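You operate a simulated robot arm through the tools that you are given. There is no shell and no other tool.

The job below is to be done with a simulated robot arm. You get a single attempt, and the scene is never put back.

Task
Brake spindle A, set the width to 70 mm and open the guide carriage up for a new cable.
Fine: brake before you open the yellow latch of the guide wheel and the join lever; leave the orange lever and spindle C.

It is judged by the outcome, as a careful person would: the job done as asked, and still so three seconds after it is handed in. It fails if anything else is knocked over, pushed out of place, dropped, spilled or broken.

Robot
A 7-joint arm with a two-finger parallel gripper, fixed in place. Base frame: the origin is at the foot of the arm, x ahead of it, y to its left, z up. Lengths are in mm, angles in rad, forces in N, time in s.
With the tool pointing down near the work surface it reaches from about 120 to 660 mm from the base axis. Its first joint turns from -1.152 to 1.152 rad. Payload 2.4 kg.
The tool frame sits at the grasp point between the pads (the TCP): z along the fingers, y along the line on which they close. The tips reach 30 mm beyond it. The gripper opens to 94 mm. The fingers are 28 mm wide and 10 mm thick; the gripper's body (50 by 96 mm) begins 55 mm behind the TCP.
Orientation is told as [roll, pitch, yaw] about the base's x, y, z axes, in that order, counted from this pose: with the fingers straight down and closing along the base's y, the tool's x points along the base's -x, its y along +y and its z along -z.

Tools
- The arm moves only by the tool drive_tool. Its argument "motion" is text: rows parted by semicolons, each of 7 numbers parted by spaces: the opening, from 0 (shut) to 1 (fully open), then the shift along the base's x, y, z in mm, then the turn, a rotation vector about the base's x, y, z in rad. In form: hand dx dy dz ax ay az; .... A call has 1 to 20 rows; each row is the pose to reach, as a shift and turn from the pose commanded when the call began. A row lasts 0.2 s, in which the tool goes at most 50 mm and 0.15 rad; a call with a longer step from one row to the next is refused whole, and so is a gripper value outside its range. A pose out of reach is approached as far as the arm can. The call stops where the force on the tool passes 40 N (or 10 N more than at its start, if that is more) or the arm is blocked; 0.2 s more then pass. Each finger travels about 153 mm/s and halts on what it meets, pressing with about 41 N; the grip force reading is that of the motor and also rises with nothing between the fingers. The clock runs only during rows and for 0.2 s after the last one: add rows that repeat a pose to give the fingers time. It gives the time, the measured TCP pose, the force on the tool (base axes), the opening and the grip force at its end, in the units of the frame above (readings bear some noise), with the torque about the TCP (base axes, N m) and any sound that the robot's microphone picked up.
- Cameras (640 x 400 px; columns grow to the right, rows downward): "scene" is fixed at [15.7, 462.6, 1465.7]; the picture's right is [-0.90, -0.44, 0.00], its down [-0.21, 0.43, -0.88] and it looks along [0.39, -0.79, -0.48] (base axes); focal length 317 px, centre (320, 200). "wrist" rides on the gripper at [76, 14, -102] in the tool frame; the picture's right is [-0.18, 0.98, 0.00], its down [-0.75, -0.14, -0.64] and it looks along [-0.63, -0.12, 0.77] (tool axes); focal length 243 px, centre (320, 200). There is no depth. A picture from a camera that has moved, and an enlarged one, comes with that camera's place and axes in the base frame and with its lens. The place of the scene camera against the robot may be out by one fixed shift of up to 18 mm in any direction.
- camera(camera): a new picture of that camera. No time passes.
- inspect(camera, box): a new picture of the part [left, top, right, bottom] of that camera's present view, enlarged. No time passes.
- close_job(): hands the job in; it is judged then, once.

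Nothing tells you positions but the pictures and the camera data. Unless the task says otherwise, let go and move clear before handing in.

The tools are called after "Call:" as name(argument=value, ...) on one line, values as JSON. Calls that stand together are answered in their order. drive_tool: Moves the arm, as the interface text tells. Its arguments: {"type":"object","properties":{"motion":{"type":"string"}},"required":["motion"]} The other tools are called the same way: camera (camera) takes a picture; inspect (camera, box) takes an enlarged picture of a part of a camera's view; close_job () hands the job in.

At the start:

```text
time: 0.0
tcp_pos: [336.9, -70.1, 1307.6]
tcp_rot: [0.0, 0.0, 0.0]
force: [0.0, -0.3, 0.6]
moment: [0.0, 0.04, 0.04]
width: 93.9
finger_force: 0.1
```

scene: 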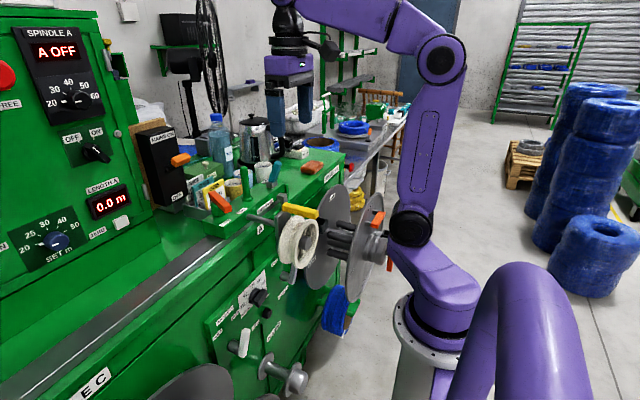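
wrist: 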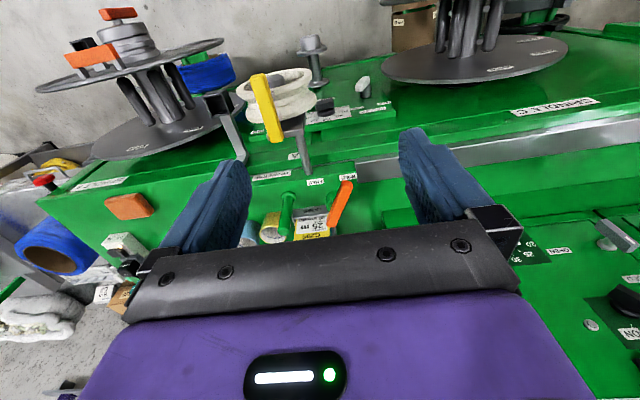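

I see a green winding machine with spindle panels on the left, a guide wheel with a yellow latch, an orange lever and various knobs. I'll look closer at each part before moving.

Call:
inspect(camera="scene", box=[180, 160, 400, 300])

Call:
inspect(camera="scene", box=[180, 260, 340, 400])

Call:
inspect(camera="scene", box=[0, 0, 220, 140])

Call:
inspect(camera="scene", box=[0, 110, 220, 260])

Call:
inspect(camera="wrist", box=[180, 20, 420, 180])

Call:
inspect(camera="wrist", box=[200, 140, 440, 290])

Call:
inspect(camera="wrist", box=[440, 180, 640, 350])

```text
2.86 times, centred on (290, 230) of scene
camera zoom: at [15.7, 462.6, 1465.7], right [-0.9, -0.44, 0.0], down [-0.21, 0.43, -0.88], along [0.39, -0.79, -0.48], focal length 906 px, centre (406, 114)
```

zoom: 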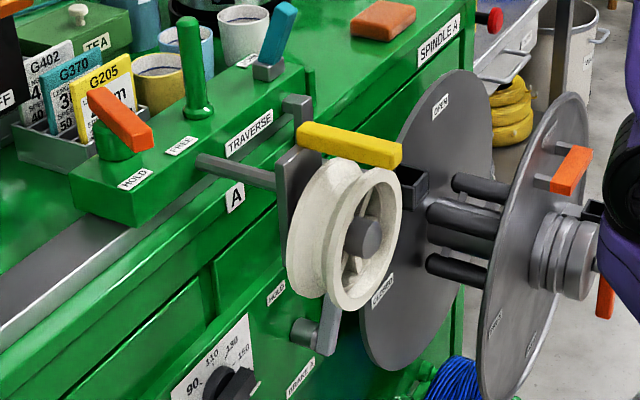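

```text
2.86 times, centred on (260, 330) of scene
camera zoom: at [15.7, 462.6, 1465.7], right [-0.9, -0.44, 0.0], down [-0.21, 0.43, -0.88], along [0.39, -0.79, -0.48], focal length 906 px, centre (491, -171)
```

zoom: 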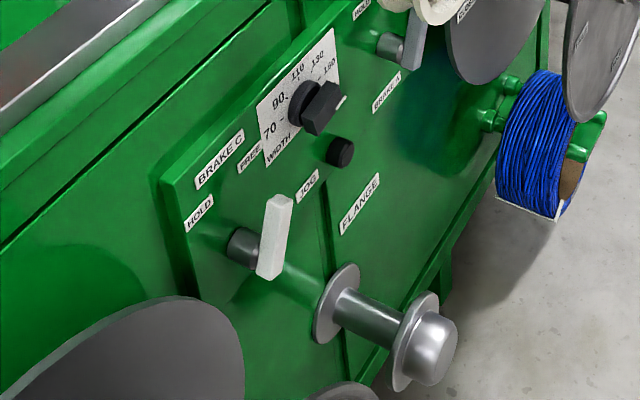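

```text
2.86 times, centred on (110, 70) of scene
camera zoom: at [15.7, 462.6, 1465.7], right [-0.9, -0.44, 0.0], down [-0.21, 0.43, -0.88], along [0.39, -0.79, -0.48], focal length 906 px, centre (920, 571)
```

zoom: 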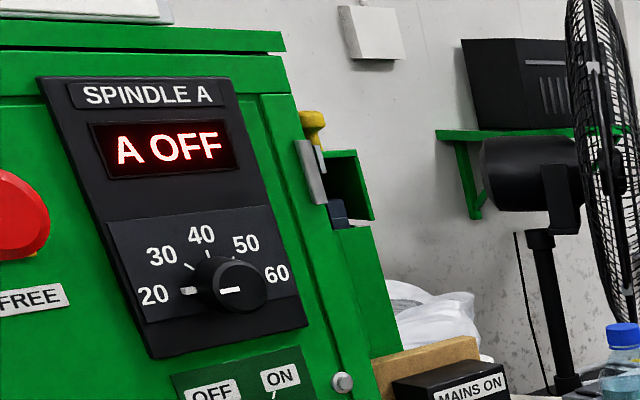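

```text
2.67 times, centred on (110, 185) of scene
camera zoom: at [15.7, 462.6, 1465.7], right [-0.9, -0.44, 0.0], down [-0.21, 0.43, -0.88], along [0.39, -0.79, -0.48], focal length 845 px, centre (880, 240)
```

zoom: 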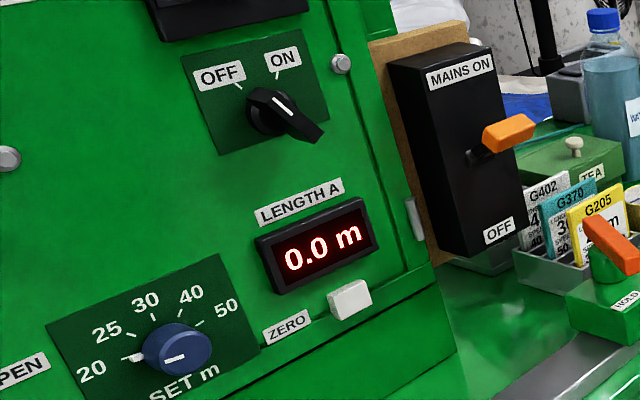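

```text
2.50 times, centred on (300, 100) of wrist
camera zoom: at [261.9, -57.7, 1410.6], right [0.18, 0.98, 0.0], down [0.75, -0.14, 0.64], along [0.63, -0.12, -0.77], focal length 606 px, centre (370, 450)
```

zoom: 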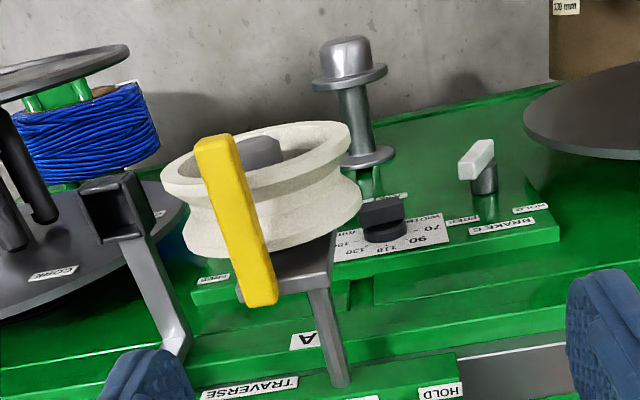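

```text
2.67 times, centred on (320, 215) of wrist
camera zoom: at [261.9, -57.7, 1410.6], right [0.18, 0.98, 0.0], down [0.75, -0.14, 0.64], along [0.63, -0.12, -0.77], focal length 647 px, centre (320, 160)
```

zoom: 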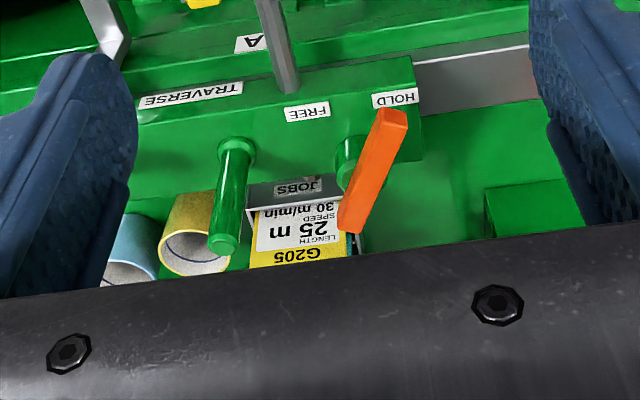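

```text
2.35 times, centred on (540, 265) of wrist
camera zoom: at [261.9, -57.7, 1410.6], right [0.18, 0.98, 0.0], down [0.75, -0.14, 0.64], along [0.63, -0.12, -0.77], focal length 571 px, centre (-198, 47)
```

zoom: 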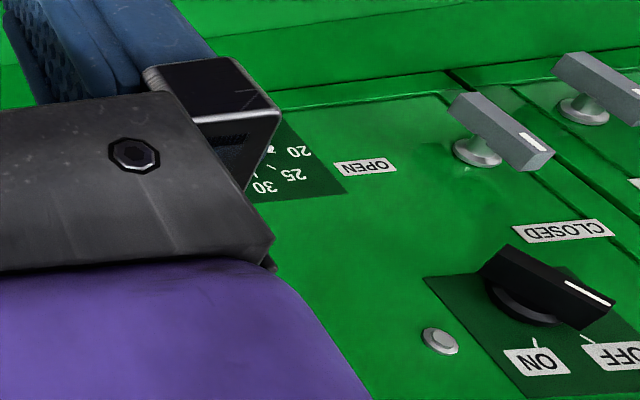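

The wrist picture is upside down relative to the robot (its top is the floor side), and the machine's front faces the robot. I'll read the labels and the state of each control more closely.

Call:
inspect(camera="scene", box=[255, 230, 325, 274])

Call:
inspect(camera="scene", box=[255, 150, 335, 200])

Call:
inspect(camera="scene", box=[200, 180, 280, 240])

Call:
inspect(camera="scene", box=[225, 265, 295, 330])

Call:
inspect(camera="scene", box=[260, 195, 340, 245])

Call:
inspect(camera="scene", box=[320, 180, 400, 260])

Call:
inspect(camera="wrist", box=[290, 60, 410, 135])

Call:
inspect(camera="wrist", box=[0, 0, 200, 125])

Call:
inspect(camera="wrist", box=[180, 80, 300, 200])

```text
9.09 times, centred on (290, 252) of scene
camera zoom: at [15.7, 462.6, 1465.7], right [-0.9, -0.44, 0.0], down [-0.21, 0.43, -0.88], along [0.39, -0.79, -0.48], focal length 2882 px, centre (593, -273)
```

zoom: 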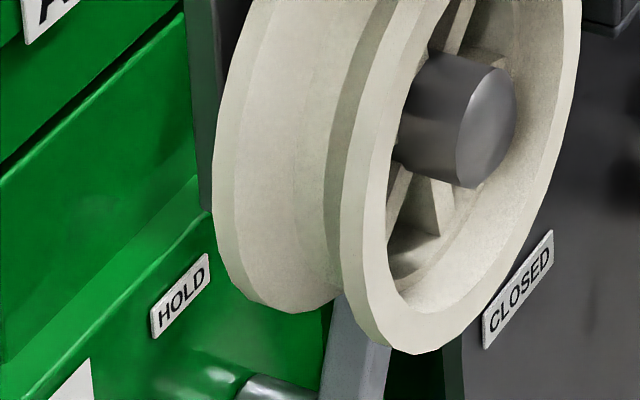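

```text
8.00 times, centred on (295, 175) of scene
camera zoom: at [15.7, 462.6, 1465.7], right [-0.9, -0.44, 0.0], down [-0.21, 0.43, -0.88], along [0.39, -0.79, -0.48], focal length 2536 px, centre (520, 400)
```

zoom: 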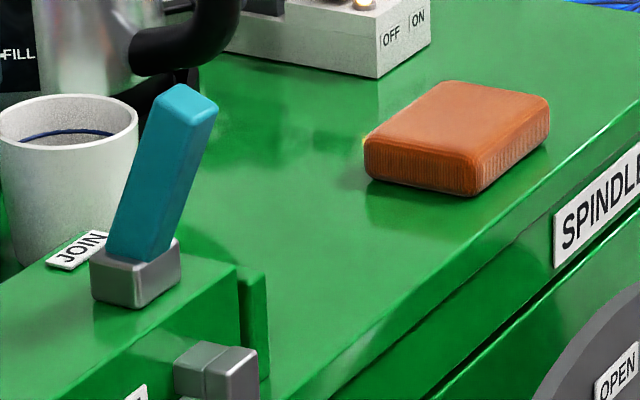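

```text
6.67 times, centred on (240, 210) of scene
camera zoom: at [15.7, 462.6, 1465.7], right [-0.9, -0.44, 0.0], down [-0.21, 0.43, -0.88], along [0.39, -0.79, -0.48], focal length 2114 px, centre (853, 133)
```

zoom: 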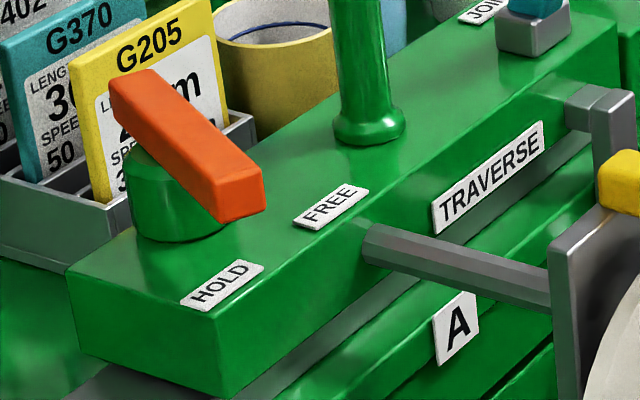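

```text
6.15 times, centred on (260, 298) of scene
camera zoom: at [15.7, 462.6, 1465.7], right [-0.9, -0.44, 0.0], down [-0.21, 0.43, -0.88], along [0.39, -0.79, -0.48], focal length 1951 px, centre (689, -400)
```

zoom: 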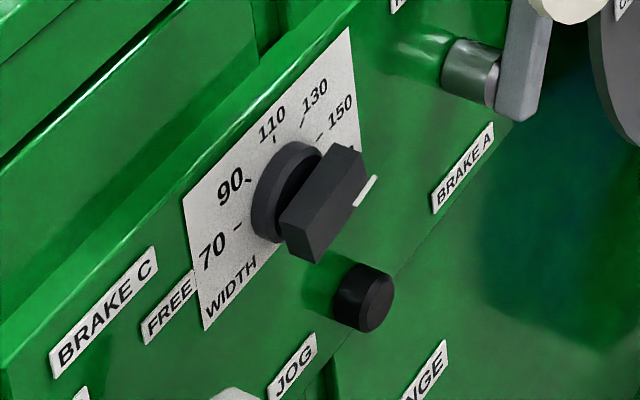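

```text
8.00 times, centred on (300, 220) of scene
camera zoom: at [15.7, 462.6, 1465.7], right [-0.9, -0.44, 0.0], down [-0.21, 0.43, -0.88], along [0.39, -0.79, -0.48], focal length 2536 px, centre (480, 40)
```

zoom: 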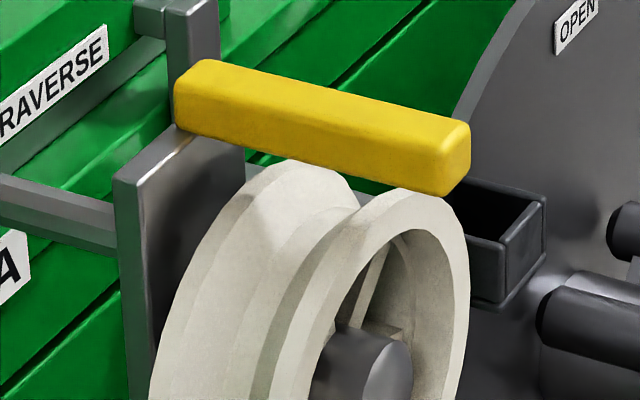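

```text
5.00 times, centred on (360, 220) of scene
camera zoom: at [15.7, 462.6, 1465.7], right [-0.9, -0.44, 0.0], down [-0.21, 0.43, -0.88], along [0.39, -0.79, -0.48], focal length 1585 px, centre (120, 100)
```

zoom: 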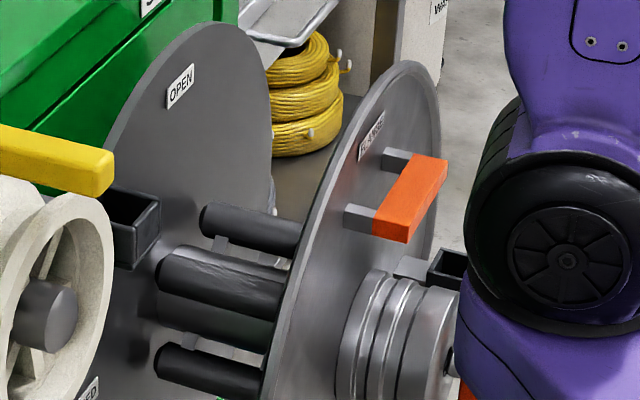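

```text
5.33 times, centred on (350, 98) of wrist
camera zoom: at [261.9, -57.7, 1410.6], right [0.18, 0.98, 0.0], down [0.75, -0.14, 0.64], along [0.63, -0.12, -0.77], focal length 1294 px, centre (160, 747)
```

zoom: 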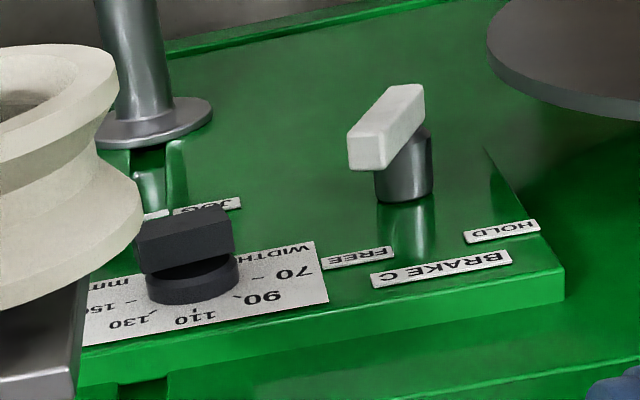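

```text
3.20 times, centred on (100, 62) of wrist
camera zoom: at [261.9, -57.7, 1410.6], right [0.18, 0.98, 0.0], down [0.75, -0.14, 0.64], along [0.63, -0.12, -0.77], focal length 776 px, centre (1024, 640)
```

zoom: 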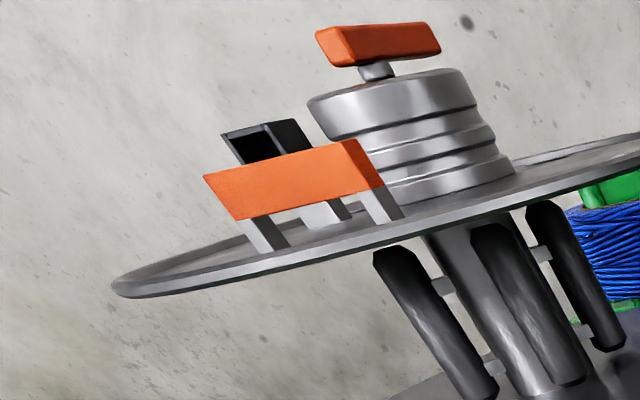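

```text
3.33 times, centred on (240, 140) of wrist
camera zoom: at [261.9, -57.7, 1410.6], right [0.18, 0.98, 0.0], down [0.75, -0.14, 0.64], along [0.63, -0.12, -0.77], focal length 809 px, centre (587, 400)
```

zoom: 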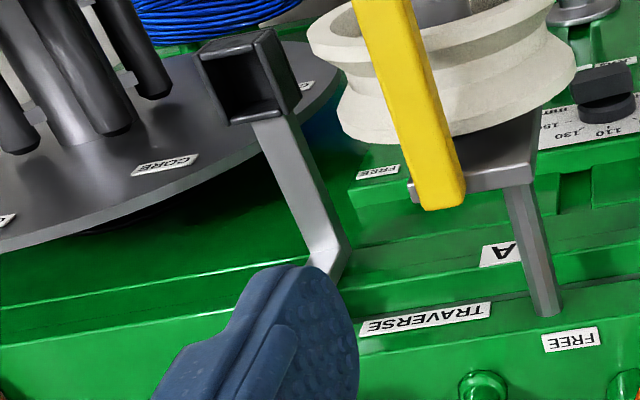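

I take the machine front to be a vertical face near x≈500, with the width knob near (496,-87,733), brake A near (490,-238,703), and the guide wheel near (360,-160,930). I'll lower the hand on the robot side to get better wrist views of the front panel.

Call:
drive_tool(motion="0 -25 0 -40 0 0 0; 0 -50 0 -80 0 0 0; 0 -75 0 -120 0 0 0; 0 -100 0 -157 0 0 0; 0 -107 0 -157 0 0 0")

Call:
camera(camera="wrist")

Call:
camera(camera="scene")

```text
time: 1.2
tcp_pos: [231.2, -70.5, 1149.5]
tcp_rot: [0.0, -0.002, -0.001]
force: [-0.2, -0.2, -0.1]
moment: [0.02, 0.05, -0.02]
width: 0.0
finger_force: 33.3
```

```text
taken
camera wrist: at [156.1, -57.1, 1252.5], right [0.18, 0.98, 0.0], down [0.75, -0.14, 0.64], along [0.63, -0.12, -0.77], focal length 243 px, centre (320, 200)
```

wrist: 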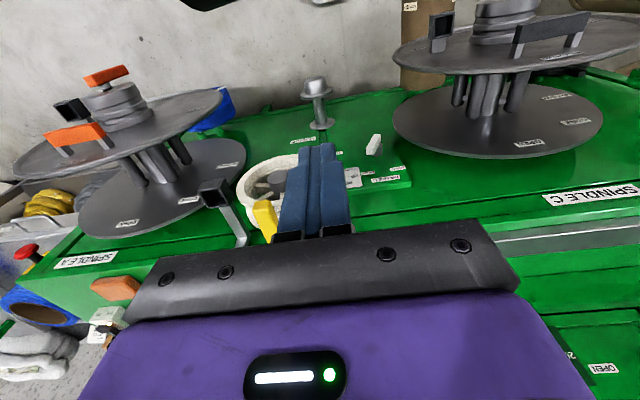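

```text
taken
```

scene: 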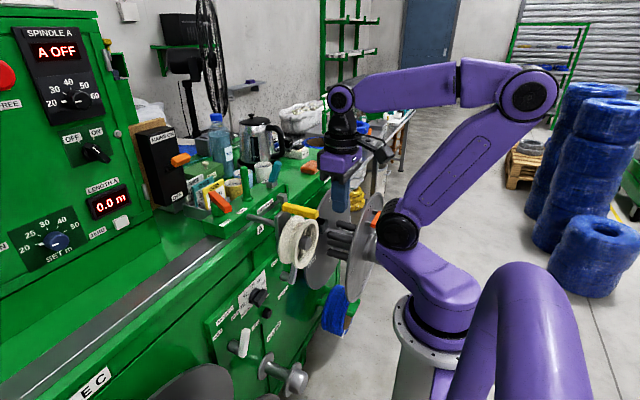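

The yellow latch's near end triangulates to about (337,-163,1029). Next I'll pitch the hand forward at about (215,-120,960), clear of the wheel, for a frontal look at the panel.

Call:
drive_tool(motion="1 -5 -10 -40 0 -0.12 0; 1 -10 -20 -80 0 -0.24 0; 1 -15 -30 -120 0 -0.36 0; 1 -18 -40 -160 0 -0.48 0; 1 -20 -50 -190 0 -0.6 0; 1 -20 -50 -190 0 -0.6 0")

Call:
camera(camera="wrist")

Call:
camera(camera="scene")

```text
time: 2.2
tcp_pos: [322.5, -101.3, 1069.4]
tcp_rot: [-0.002, -0.48, -0.006]
force: [-28.4, 10.7, 42.9]
moment: [-1.9, 0.17, -1.26]
width: 88.1
finger_force: 0.0
out of reach, approached as far as the arm can: row 2, 3, 4, 5
stopped in row 5: the force on the tool passed its limit at 129 N (the readings are from after the stop); the commanded pose is now the measured one
```

```text
taken
camera wrist: at [208.7, -87.3, 1125.7], right [0.17, 0.98, 0.08], down [0.37, -0.14, 0.92], along [0.91, -0.12, -0.39], focal length 243 px, centre (320, 200)
```

wrist: 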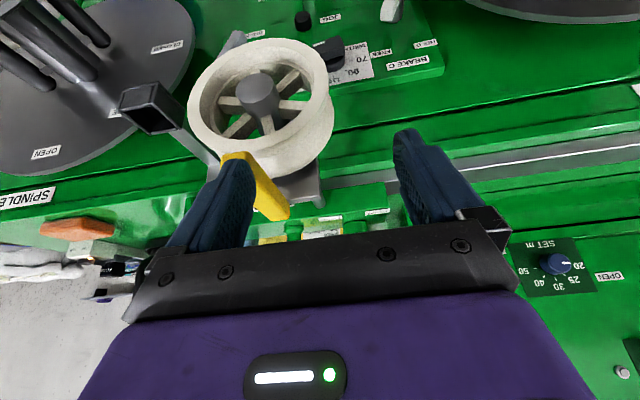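

```text
taken
```

scene: 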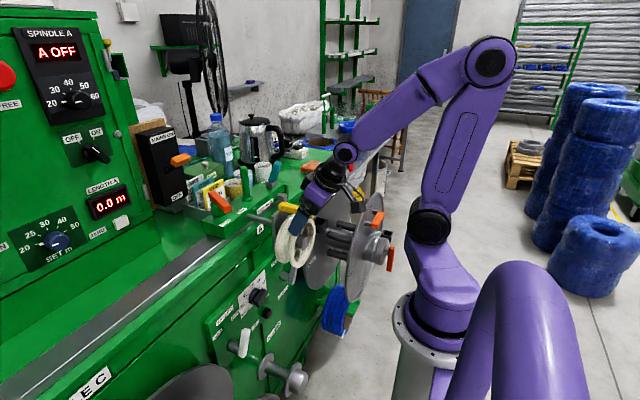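

The pose was out of reach and the arm strayed forward, touching the latch area. I'll back straight up out of contact and check that nothing moved.

Call:
drive_tool(motion="0.94 0 5 20 0 0 0; 0.94 0 10 60 0 0 0; 0.94 0 10 100 0 0 0; 0.94 0 10 100 0 0 0")

Call:
camera(camera="wrist")

Call:
camera(camera="scene")

Call:
inspect(camera="scene", box=[240, 180, 340, 300])

```text
time: 3.2
tcp_pos: [323.1, -92.7, 1168.3]
tcp_rot: [-0.003, -0.473, -0.004]
force: [-0.2, 0.0, 0.1]
moment: [-0.01, 0.01, -0.02]
width: 88.4
finger_force: 0.1
```

```text
taken
camera wrist: at [209.6, -79.7, 1225.1], right [0.17, 0.98, 0.08], down [0.38, -0.14, 0.92], along [0.91, -0.12, -0.39], focal length 243 px, centre (320, 200)
```

wrist: 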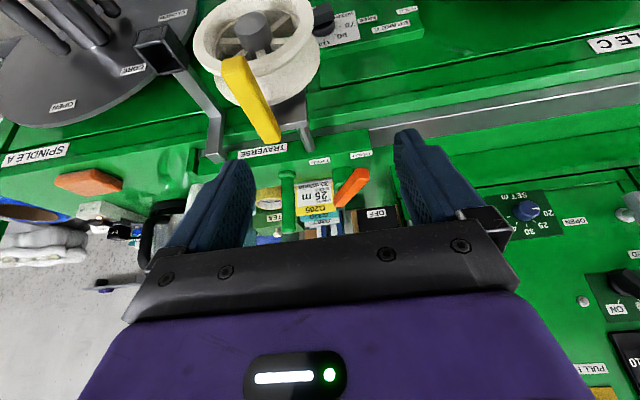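

```text
taken
```

scene: 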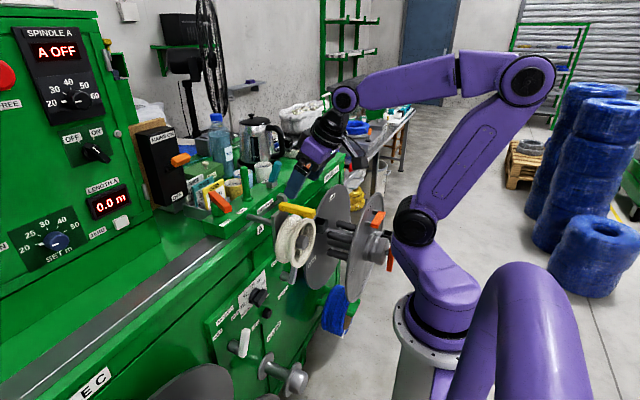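

```text
3.33 times, centred on (290, 240) of scene
camera zoom: at [15.7, 462.6, 1465.7], right [-0.9, -0.44, 0.0], down [-0.21, 0.43, -0.88], along [0.39, -0.79, -0.48], focal length 1057 px, centre (420, 67)
```

zoom: 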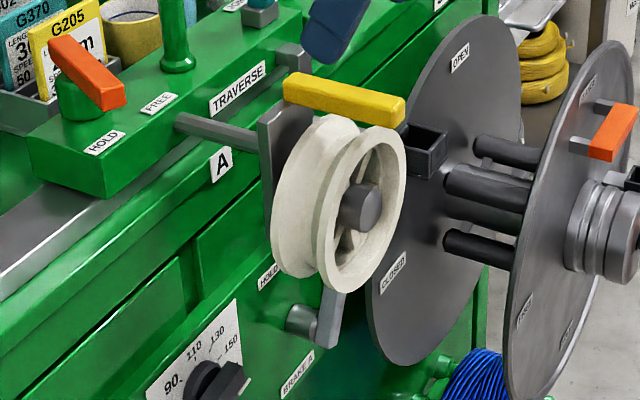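

Everything appears upright. I'll compare the wheel and latch with the earlier enlarged picture, using the same box.

Call:
inspect(camera="scene", box=[260, 195, 340, 245])

Call:
inspect(camera="scene", box=[180, 160, 400, 300])

Call:
inspect(camera="wrist", box=[180, 0, 340, 160])

```text
8.00 times, centred on (300, 220) of scene
camera zoom: at [15.7, 462.6, 1465.7], right [-0.9, -0.44, 0.0], down [-0.21, 0.43, -0.88], along [0.39, -0.79, -0.48], focal length 2536 px, centre (480, 40)
```

zoom: 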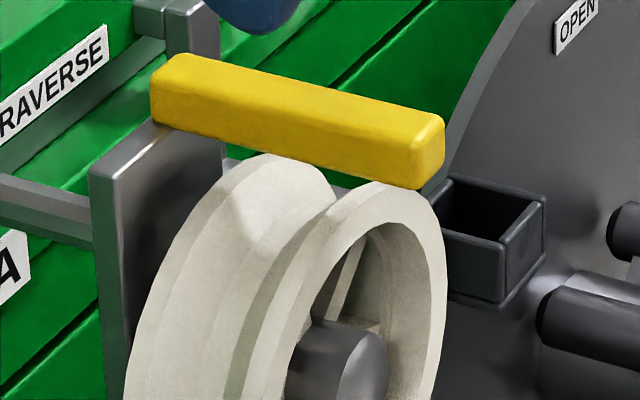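

```text
2.86 times, centred on (290, 230) of scene
camera zoom: at [15.7, 462.6, 1465.7], right [-0.9, -0.44, 0.0], down [-0.21, 0.43, -0.88], along [0.39, -0.79, -0.48], focal length 906 px, centre (406, 114)
```

zoom: 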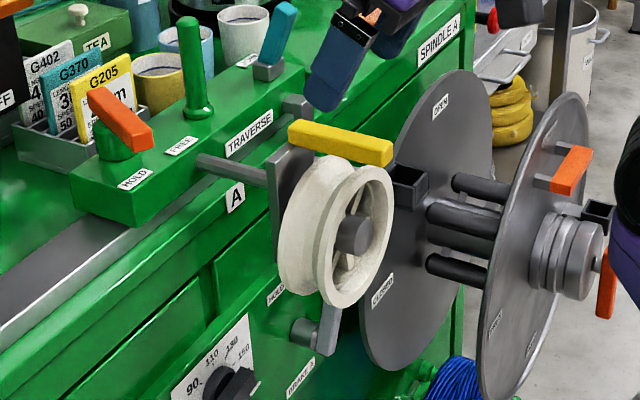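

```text
2.50 times, centred on (260, 80) of wrist
camera zoom: at [209.6, -79.7, 1225.1], right [0.17, 0.98, 0.08], down [0.38, -0.14, 0.92], along [0.91, -0.12, -0.39], focal length 606 px, centre (470, 500)
```

zoom: 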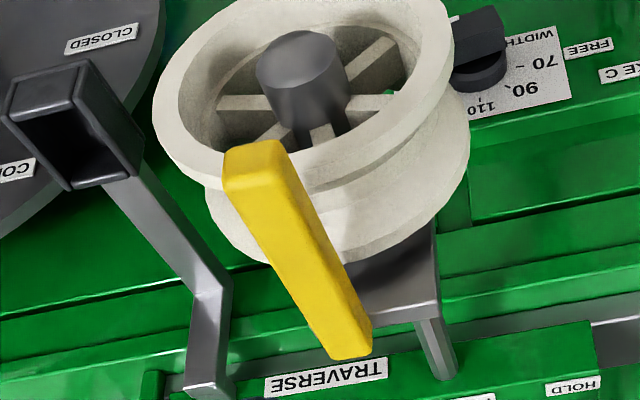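

The wheel assembly shifted about 9 mm inward (+x) from that touch, so I'll need to check that later and put it back. The arm can't fold too close to its shoulder, so I'll level the hand, move to y≈0, and descend further out to view the front panel.

Call:
drive_tool(motion="0.94 2 25 10 0 0.12 0; 0.94 4 50 20 0 0.24 0; 0.94 7 75 20 0 0.36 0; 0.94 7 95 10 0 0.473 0; 0.94 7 95 10 0 0.473 0")

Call:
inspect(camera="scene", box=[260, 195, 340, 245])

Call:
camera(camera="wrist")

```text
time: 4.4
tcp_pos: [329.8, 2.2, 1176.7]
tcp_rot: [-0.005, 0.002, -0.004]
force: [-0.5, -0.9, 0.5]
moment: [0.02, 0.03, 0.01]
width: 88.3
finger_force: 0.0
```

```text
8.00 times, centred on (300, 220) of scene
camera zoom: at [15.7, 462.6, 1465.7], right [-0.9, -0.44, 0.0], down [-0.21, 0.43, -0.88], along [0.39, -0.79, -0.48], focal length 2536 px, centre (480, 40)
```

zoom: 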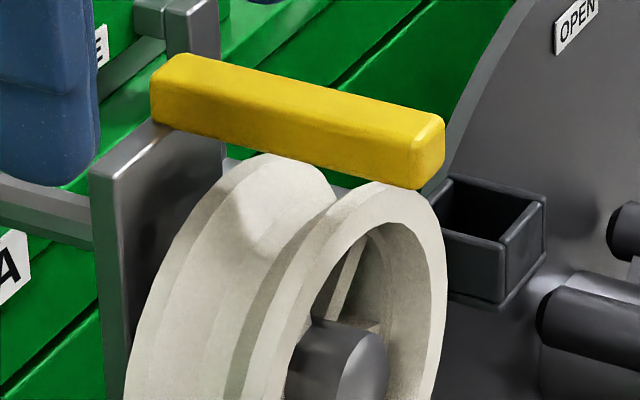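

```text
taken
camera wrist: at [254.6, 16.6, 1279.4], right [0.19, 0.98, 0.0], down [0.75, -0.14, 0.64], along [0.63, -0.12, -0.77], focal length 243 px, centre (320, 200)
```

wrist: 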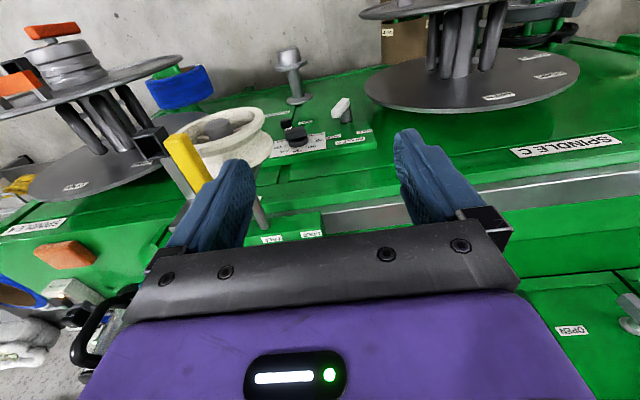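

The offset persists, so the guide slides on its rod. Now I'll descend at y≈0 in front of the panel, clear of both the wheel and the spindle C discs.

Call:
drive_tool(motion="0.94 0 0 -45 0 0 0; 0.94 0 0 -90 0 0 0; 0.94 0 0 -135 0 0 0; 0.94 0 0 -180 0 0 0; 0.94 0 0 -225 0 0 0; 0.94 0 0 -270 0 0 0; 0.94 0 0 -270 0 0 0")

Call:
camera(camera="wrist")

Call:
camera(camera="scene")

```text
time: 6.0
tcp_pos: [331.3, 3.9, 905.4]
tcp_rot: [-0.005, 0.0, -0.002]
force: [-0.2, -0.6, -0.4]
moment: [-0.03, 0.0, 0.03]
width: 88.5
finger_force: 0.0
```

```text
taken
camera wrist: at [255.8, 17.8, 1008.8], right [0.19, 0.98, 0.0], down [0.75, -0.14, 0.64], along [0.63, -0.12, -0.77], focal length 243 px, centre (320, 200)
```

wrist: 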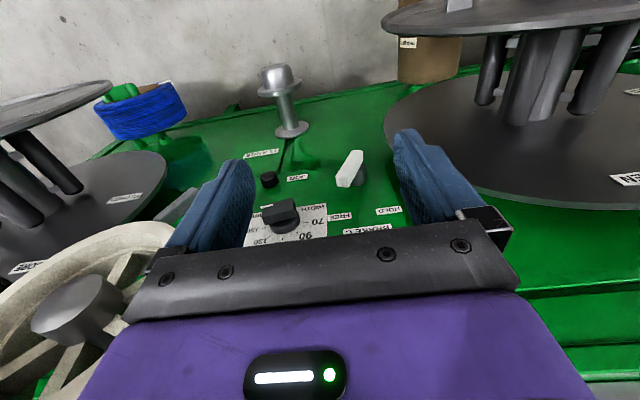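

```text
taken
```

scene: 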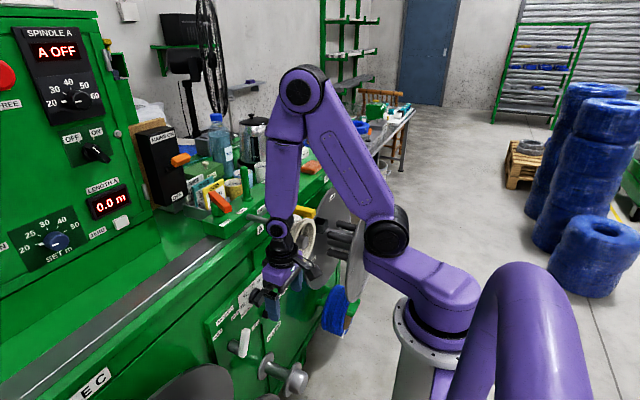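

The arm follows well here. I'll pitch the hand forward in small steps to see the panel frontally.

Call:
drive_tool(motion="0.94 5 0 -15 0 -0.13 0; 0.94 10 0 -30 0 -0.26 0; 0.94 15 0 -45 0 -0.4 0; 0.94 15 0 -45 0 -0.4 0")

Call:
camera(camera="wrist")

```text
time: 7.0
tcp_pos: [350.6, -6.6, 871.6]
tcp_rot: [-0.072, -0.382, -0.063]
force: [0.4, 3.2, -0.4]
moment: [-0.14, 0.04, -0.11]
width: 88.5
finger_force: 0.1
out of reach, approached as far as the arm can: row 1, 2, 3, 4
```

```text
taken
camera wrist: at [244.9, 20.6, 937.2], right [0.26, 0.97, 0.0], down [0.45, -0.12, 0.88], along [0.85, -0.23, -0.47], focal length 243 px, centre (320, 200)
```

wrist: 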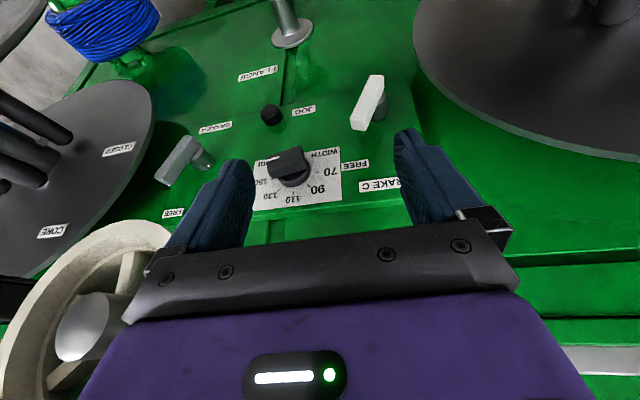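

I have a good view of the panel now. I'll zoom in on the brake A lever, the width dial and the labels.

Call:
inspect(camera="wrist", box=[140, 60, 380, 220])

Call:
inspect(camera="wrist", box=[240, 130, 360, 220])

Call:
inspect(camera="wrist", box=[130, 110, 250, 230])

Call:
camera(camera="scene")

```text
2.50 times, centred on (260, 140) of wrist
camera zoom: at [244.9, 20.6, 937.2], right [0.26, 0.97, 0.0], down [0.45, -0.12, 0.88], along [0.85, -0.23, -0.47], focal length 606 px, centre (470, 350)
```

zoom: 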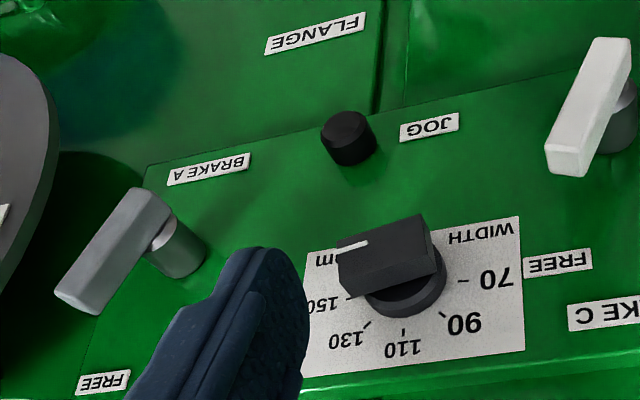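

```text
4.44 times, centred on (300, 175) of wrist
camera zoom: at [244.9, 20.6, 937.2], right [0.26, 0.97, 0.0], down [0.45, -0.12, 0.88], along [0.85, -0.23, -0.47], focal length 1078 px, centre (409, 311)
```

zoom: 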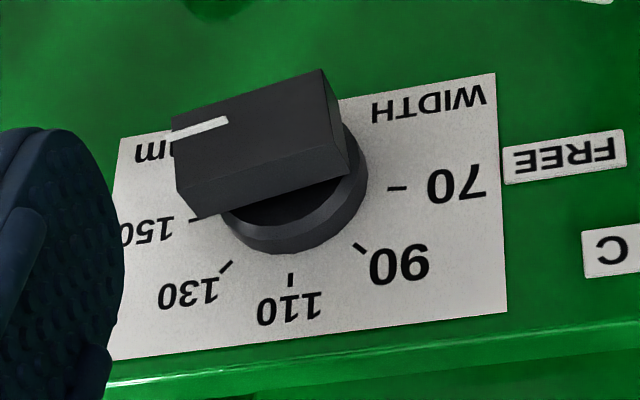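

```text
3.33 times, centred on (190, 170) of wrist
camera zoom: at [244.9, 20.6, 937.2], right [0.26, 0.97, 0.0], down [0.45, -0.12, 0.88], along [0.85, -0.23, -0.47], focal length 809 px, centre (753, 300)
```

zoom: 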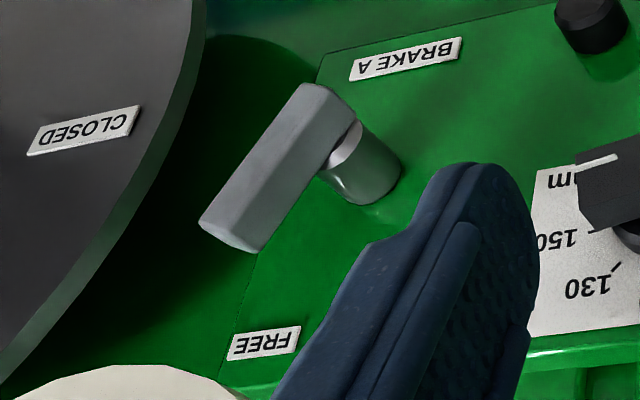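

```text
taken
```

scene: 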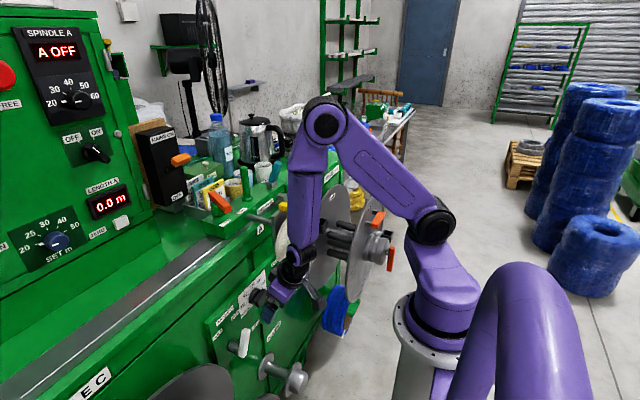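

Brake A's lever is leaning to FREE (toward −y, up), and the width pointer sits just past 150 on the −y side, with 70 directly opposite. I'll zoom further to determine the knob's exact shape.

Call:
inspect(camera="wrist", box=[262, 140, 318, 190])

Call:
inspect(camera="wrist", box=[340, 60, 420, 210])

Call:
inspect(camera="scene", box=[235, 270, 285, 320])

```text
8.00 times, centred on (290, 165) of wrist
camera zoom: at [244.9, 20.6, 937.2], right [0.26, 0.97, 0.0], down [0.45, -0.12, 0.88], along [0.85, -0.23, -0.47], focal length 1941 px, centre (560, 480)
```

zoom: 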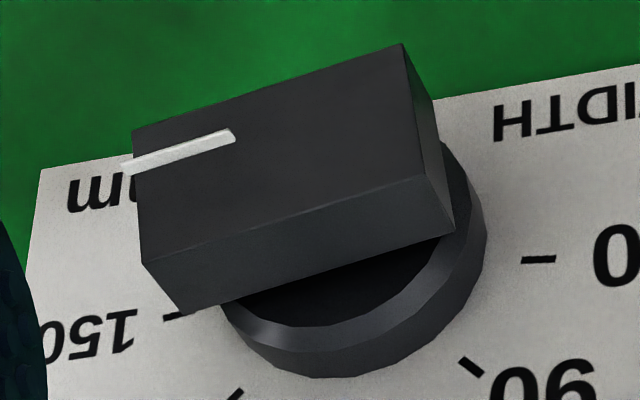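

```text
2.67 times, centred on (380, 135) of wrist
camera zoom: at [244.9, 20.6, 937.2], right [0.26, 0.97, 0.0], down [0.45, -0.12, 0.88], along [0.85, -0.23, -0.47], focal length 647 px, centre (160, 373)
```

zoom: 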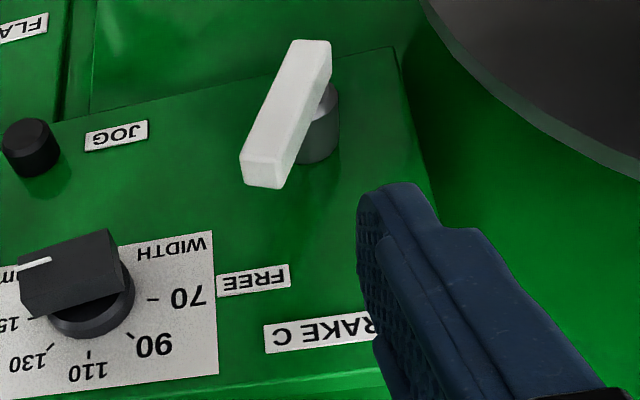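

```text
8.00 times, centred on (260, 295) of scene
camera zoom: at [15.7, 462.6, 1465.7], right [-0.9, -0.44, 0.0], down [-0.21, 0.43, -0.88], along [0.38, -0.79, -0.48], focal length 2536 px, centre (800, -560)
```

zoom: 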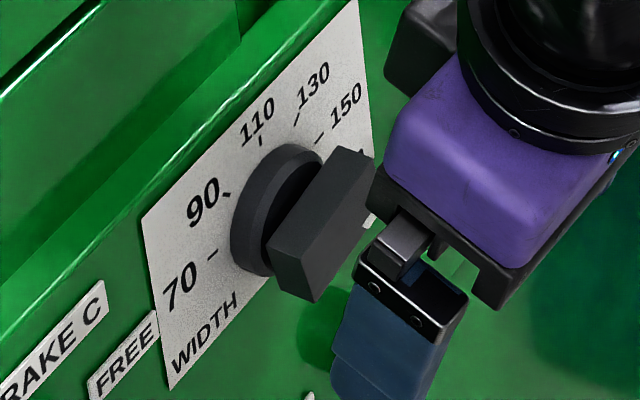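

The panel surface is at about x=508, the knob's bar is 46×27 mm centred near (472,-88,747), and the pointer is a few degrees off 150. I'll hold still briefly to see whether the arm converges on the commanded pitch here.

Call:
drive_tool(motion="0.94 0 0 0 0 0 0; 0.94 0 0 0 0 0 0; 0.94 0 0 0 0 0 0; 0.94 0 0 0 0 0 0")

Call:
camera(camera="scene")

```text
time: 8.0
tcp_pos: [355.3, 9.1, 872.7]
tcp_rot: [-0.009, -0.4, -0.004]
force: [0.1, -0.4, 0.0]
moment: [0.0, 0.0, 0.01]
width: 88.6
finger_force: 0.0
```

```text
taken
```

scene: 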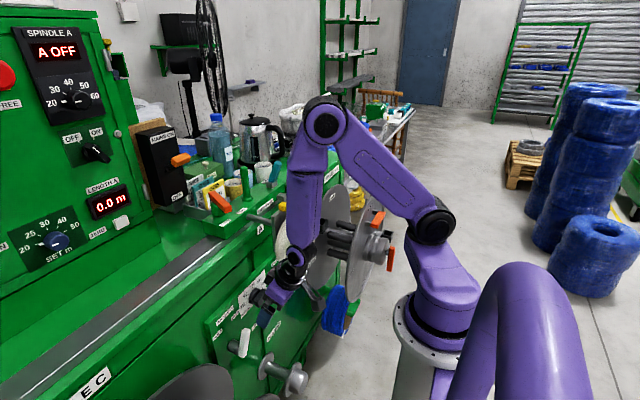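

It converged: the wrist has passed through its straight position and now pitches forward freely. I'll continue pitching and lower toward panel height.

Call:
drive_tool(motion="0.94 5 0 -10 0 -0.1 0; 0.94 10 0 -20 0 -0.2 0; 0.94 15 0 -30 0 -0.3 0; 0.94 20 0 -45 0 -0.4 0; 0.94 20 0 -45 0 -0.4 0")

Call:
camera(camera="wrist")

Call:
camera(camera="scene")

```text
time: 9.2
tcp_pos: [441.4, 62.9, 876.7]
tcp_rot: [-0.017, -0.795, 0.005]
force: [-1.2, 0.0, -1.5]
moment: [-0.01, -0.01, -0.02]
width: 88.5
finger_force: 0.1
out of reach, approached as far as the arm can: row 1, 2, 3, 4, 5
```

```text
taken
camera wrist: at [315.1, 77.0, 894.1], right [0.14, 0.98, 0.12], down [0.07, -0.13, 0.99], along [0.99, -0.13, -0.08], focal length 243 px, centre (320, 200)
```

wrist: 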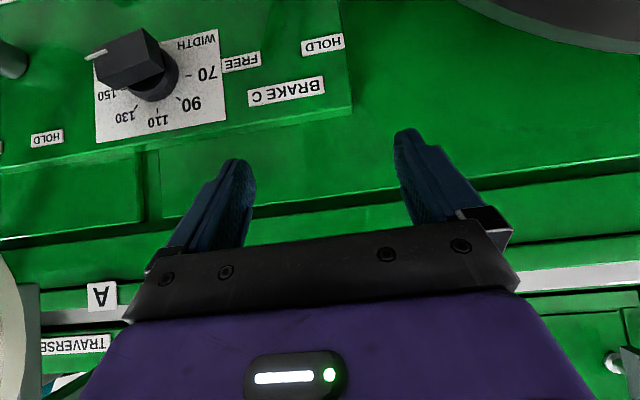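

```text
taken
```

scene: 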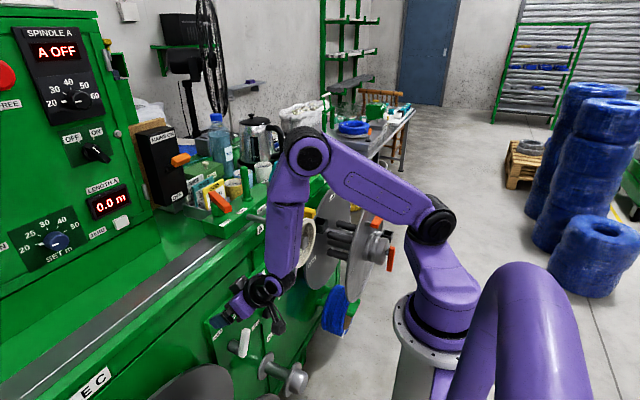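

The reach seems limited by wrist bend rather than distance. I'll look at the wrist geometry in the scene view to understand it.

Call:
inspect(camera="scene", box=[190, 120, 350, 350])

Call:
inspect(camera="scene", box=[340, 170, 540, 400])

```text
1.74 times, centred on (270, 235) of scene
camera zoom: at [15.7, 462.6, 1465.7], right [-0.9, -0.44, 0.0], down [-0.21, 0.43, -0.88], along [0.39, -0.79, -0.48], focal length 551 px, centre (407, 139)
```

zoom: 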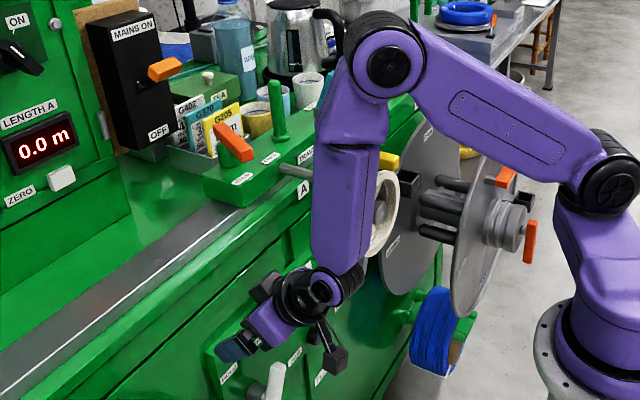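

```text
1.74 times, centred on (440, 285) of scene
camera zoom: at [15.7, 462.6, 1465.7], right [-0.9, -0.44, 0.0], down [-0.21, 0.43, -0.88], along [0.39, -0.79, -0.48], focal length 551 px, centre (111, 52)
```

zoom: 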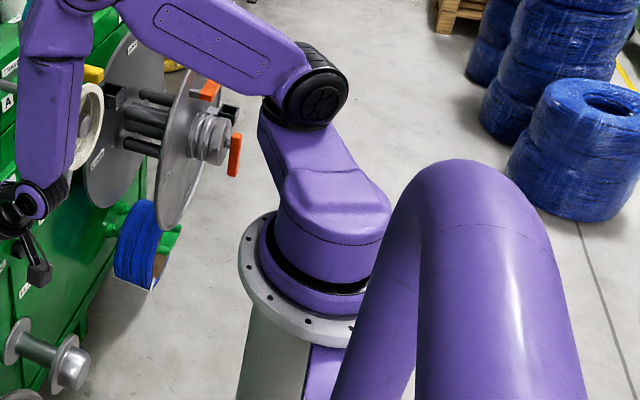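

The base joint drifts to its limit when the wrist gets close to the shoulder, so I should keep the wrist farther out and lower. I'll hold to read the settled pose, then go down and sideways.

Call:
drive_tool(motion="0.94 0 0 0 0 0 0; 0.94 0 0 0 0 0 0; 0.94 0 0 0 0 0 0")

```text
time: 10.0
tcp_pos: [440.2, 63.0, 876.6]
tcp_rot: [-0.019, -0.796, 0.006]
force: [0.1, -0.1, 0.2]
moment: [0.02, 0.0, -0.02]
width: 88.5
finger_force: 0.0
```

Settled at (440,63,877). I'll move down and toward y≈10 at this pitch, in small steps.

Call:
drive_tool(motion="0.94 0 -15 -20 0 0 0; 0.94 0 -30 -40 0 0 0; 0.94 0 -45 -60 0 0 0; 0.94 0 -45 -60 0 0 0")

Call:
camera(camera="scene")

```text
time: 11.0
tcp_pos: [474.9, 42.4, 834.3]
tcp_rot: [-0.04, -0.788, 0.017]
force: [-0.5, 0.5, -0.1]
moment: [0.03, 0.0, -0.04]
width: 88.5
finger_force: 0.1
out of reach, approached as far as the arm can: row 1, 2, 3, 4
```

```text
taken
```

scene: 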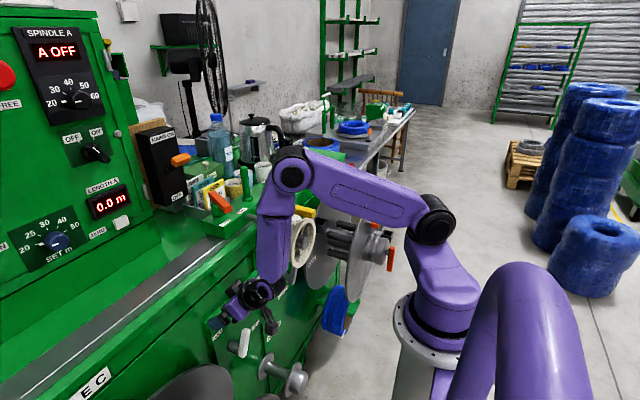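

The hand is near the panel and constrained by wrist bend, so I'll retrace to the tool-down pose in free space. From there I'll reorient via a sideways swing so the hand can point forward with the camera on top.

Call:
drive_tool(motion="0.94 -18 -5 5 0 0.13 0; 0.94 -39 -11 14 0 0.263 0; 0.94 -61 -16 25 0 0.395 0; 0.94 -61 -16 25 0 0.395 0")

```text
time: 12.0
tcp_pos: [411.0, 28.9, 860.1]
tcp_rot: [-0.004, -0.405, -0.003]
force: [0.2, -1.0, 0.5]
moment: [-0.03, -0.01, -0.02]
width: 88.4
finger_force: 0.1
```

That worked without limits. I'll continue to tool-down and then rise.

Call:
drive_tool(motion="0.94 -24 -5 15 0 0.132 0; 0.94 -49 -11 33 0 0.263 0; 0.94 -74 -16 55 0 0.4 0; 0.94 -74 -16 100 0 0.4 0; 0.94 -74 -16 145 0 0.4 0; 0.94 -74 -16 190 0 0.4 0; 0.94 -74 -16 235 0 0.4 0; 0.94 -74 -16 270 0 0.4 0; 0.94 -74 -16 270 0 0.4 0")

Call:
camera(camera="scene")

```text
time: 14.0
tcp_pos: [337.3, 15.6, 1130.7]
tcp_rot: [-0.002, -0.005, -0.004]
force: [1.0, 0.0, 0.0]
moment: [0.0, 0.02, 0.01]
width: 88.4
finger_force: 0.1
out of reach, approached as far as the arm can: row 3
```

```text
taken
```

scene: 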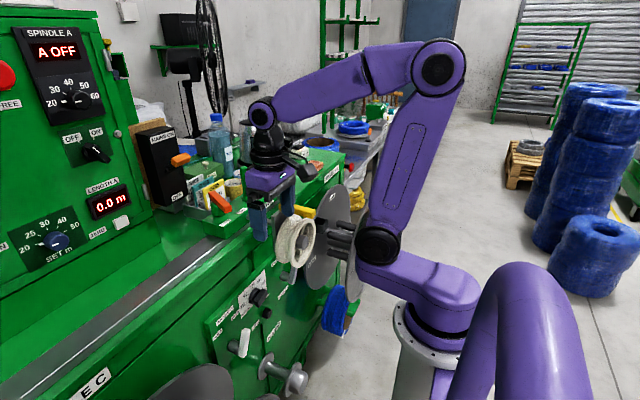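

Now in free space with the wrist at about (337,16,1337). I'll swing the hand sideways about the forearm axis in 0.15 rad steps, the first half now.

Call:
drive_tool(motion="0.5 1.2 21.8 1.2 0.10607 0 -0.10607; 0.5 4.6 43.1 4.6 0.2121 0 -0.2121; 0.5 10.3 63.4 10.3 0.3182 0 -0.3182; 0.5 18 82.3 18 0.4243 0 -0.4243; 0.5 27.6 99.3 27.6 0.5303 0 -0.5303; 0.5 39 114.1 39 0.6364 0 -0.6364; 0.5 51.8 126.4 51.8 0.7425 0 -0.7425; 0.5 65.7 135.8 65.7 0.8485 0 -0.8485; 0.5 80.4 142.2 80.4 0.9546 0 -0.9546; 0.5 95.7 145.3 95.7 1.0607 0 -1.0607; 0.5 95.7 145.3 95.7 1.0607 0 -1.0607")

Call:
camera(camera="scene")

```text
time: 16.4
tcp_pos: [431.9, 158.2, 1225.0]
tcp_rot: [0.915, 0.483, -0.93]
force: [0.5, 0.3, -0.3]
moment: [0.02, 0.01, 0.02]
width: 47.0
finger_force: 0.0
```

```text
taken
```

scene: 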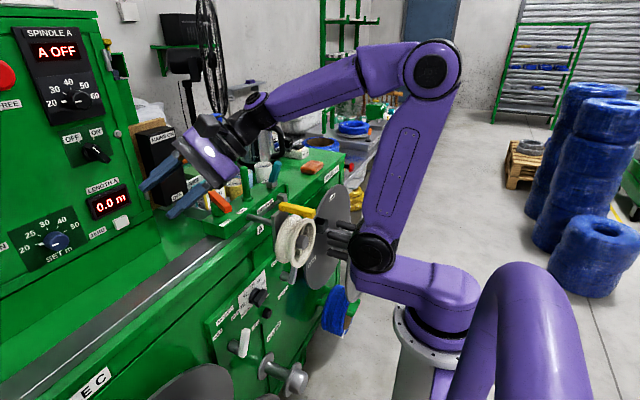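

The swing works. I'll continue the second half until the hand points forward (+x) with the camera on top.

Call:
drive_tool(motion="0.5 15.4 -0.1 15.4 0.10607 0 -0.10607; 0.5 30.7 -3.4 30.7 0.2121 0 -0.2121; 0.5 45.4 -9.9 45.4 0.3182 0 -0.3182; 0.5 59.3 -19.5 59.3 0.4243 0 -0.4243; 0.5 72 -31.9 72 0.5303 0 -0.5303; 0.5 83.3 -46.9 83.3 0.6364 0 -0.6364; 0.5 92.8 -64 92.8 0.7425 0 -0.7425; 0.5 100.4 -83 100.4 0.8485 0 -0.8485; 0.5 106 -103.4 106 0.9546 0 -0.9546; 0.5 109.3 -124.7 109.3 1.0607 0 -1.0607; 0.5 110.3 -145.3 110.3 1.1608 0 -1.1608; 0.5 110.3 -145.3 110.3 1.1608 0 -1.1608")

Call:
camera(camera="scene")

Call:
camera(camera="wrist")

```text
time: 19.0
tcp_pos: [541.9, 13.4, 1334.9]
tcp_rot: [-0.64, 1.565, 2.507]
force: [0.5, -0.3, 0.5]
moment: [0.01, -0.01, -0.01]
width: 46.9
finger_force: 0.0
```

```text
taken
```

scene: 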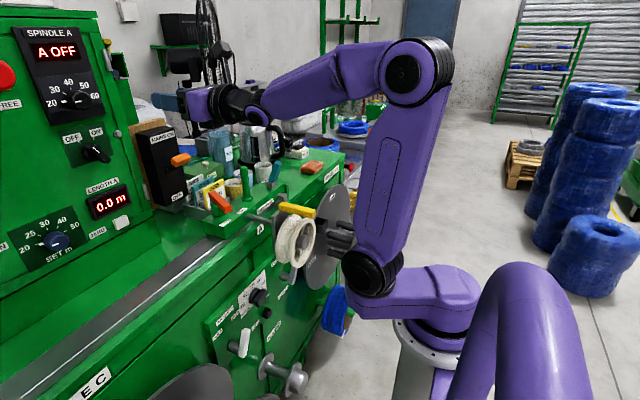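

```text
taken
camera wrist: at [440.8, -2.9, 1411.1], right [0.0, -0.98, -0.19], down [-0.65, 0.14, -0.75], along [0.76, 0.12, -0.63], focal length 243 px, centre (320, 200)
```

wrist: 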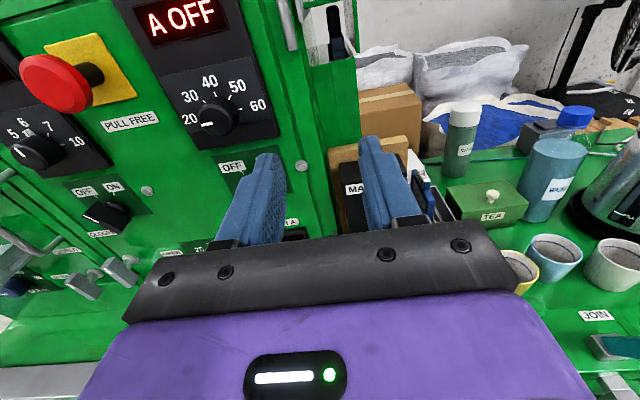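

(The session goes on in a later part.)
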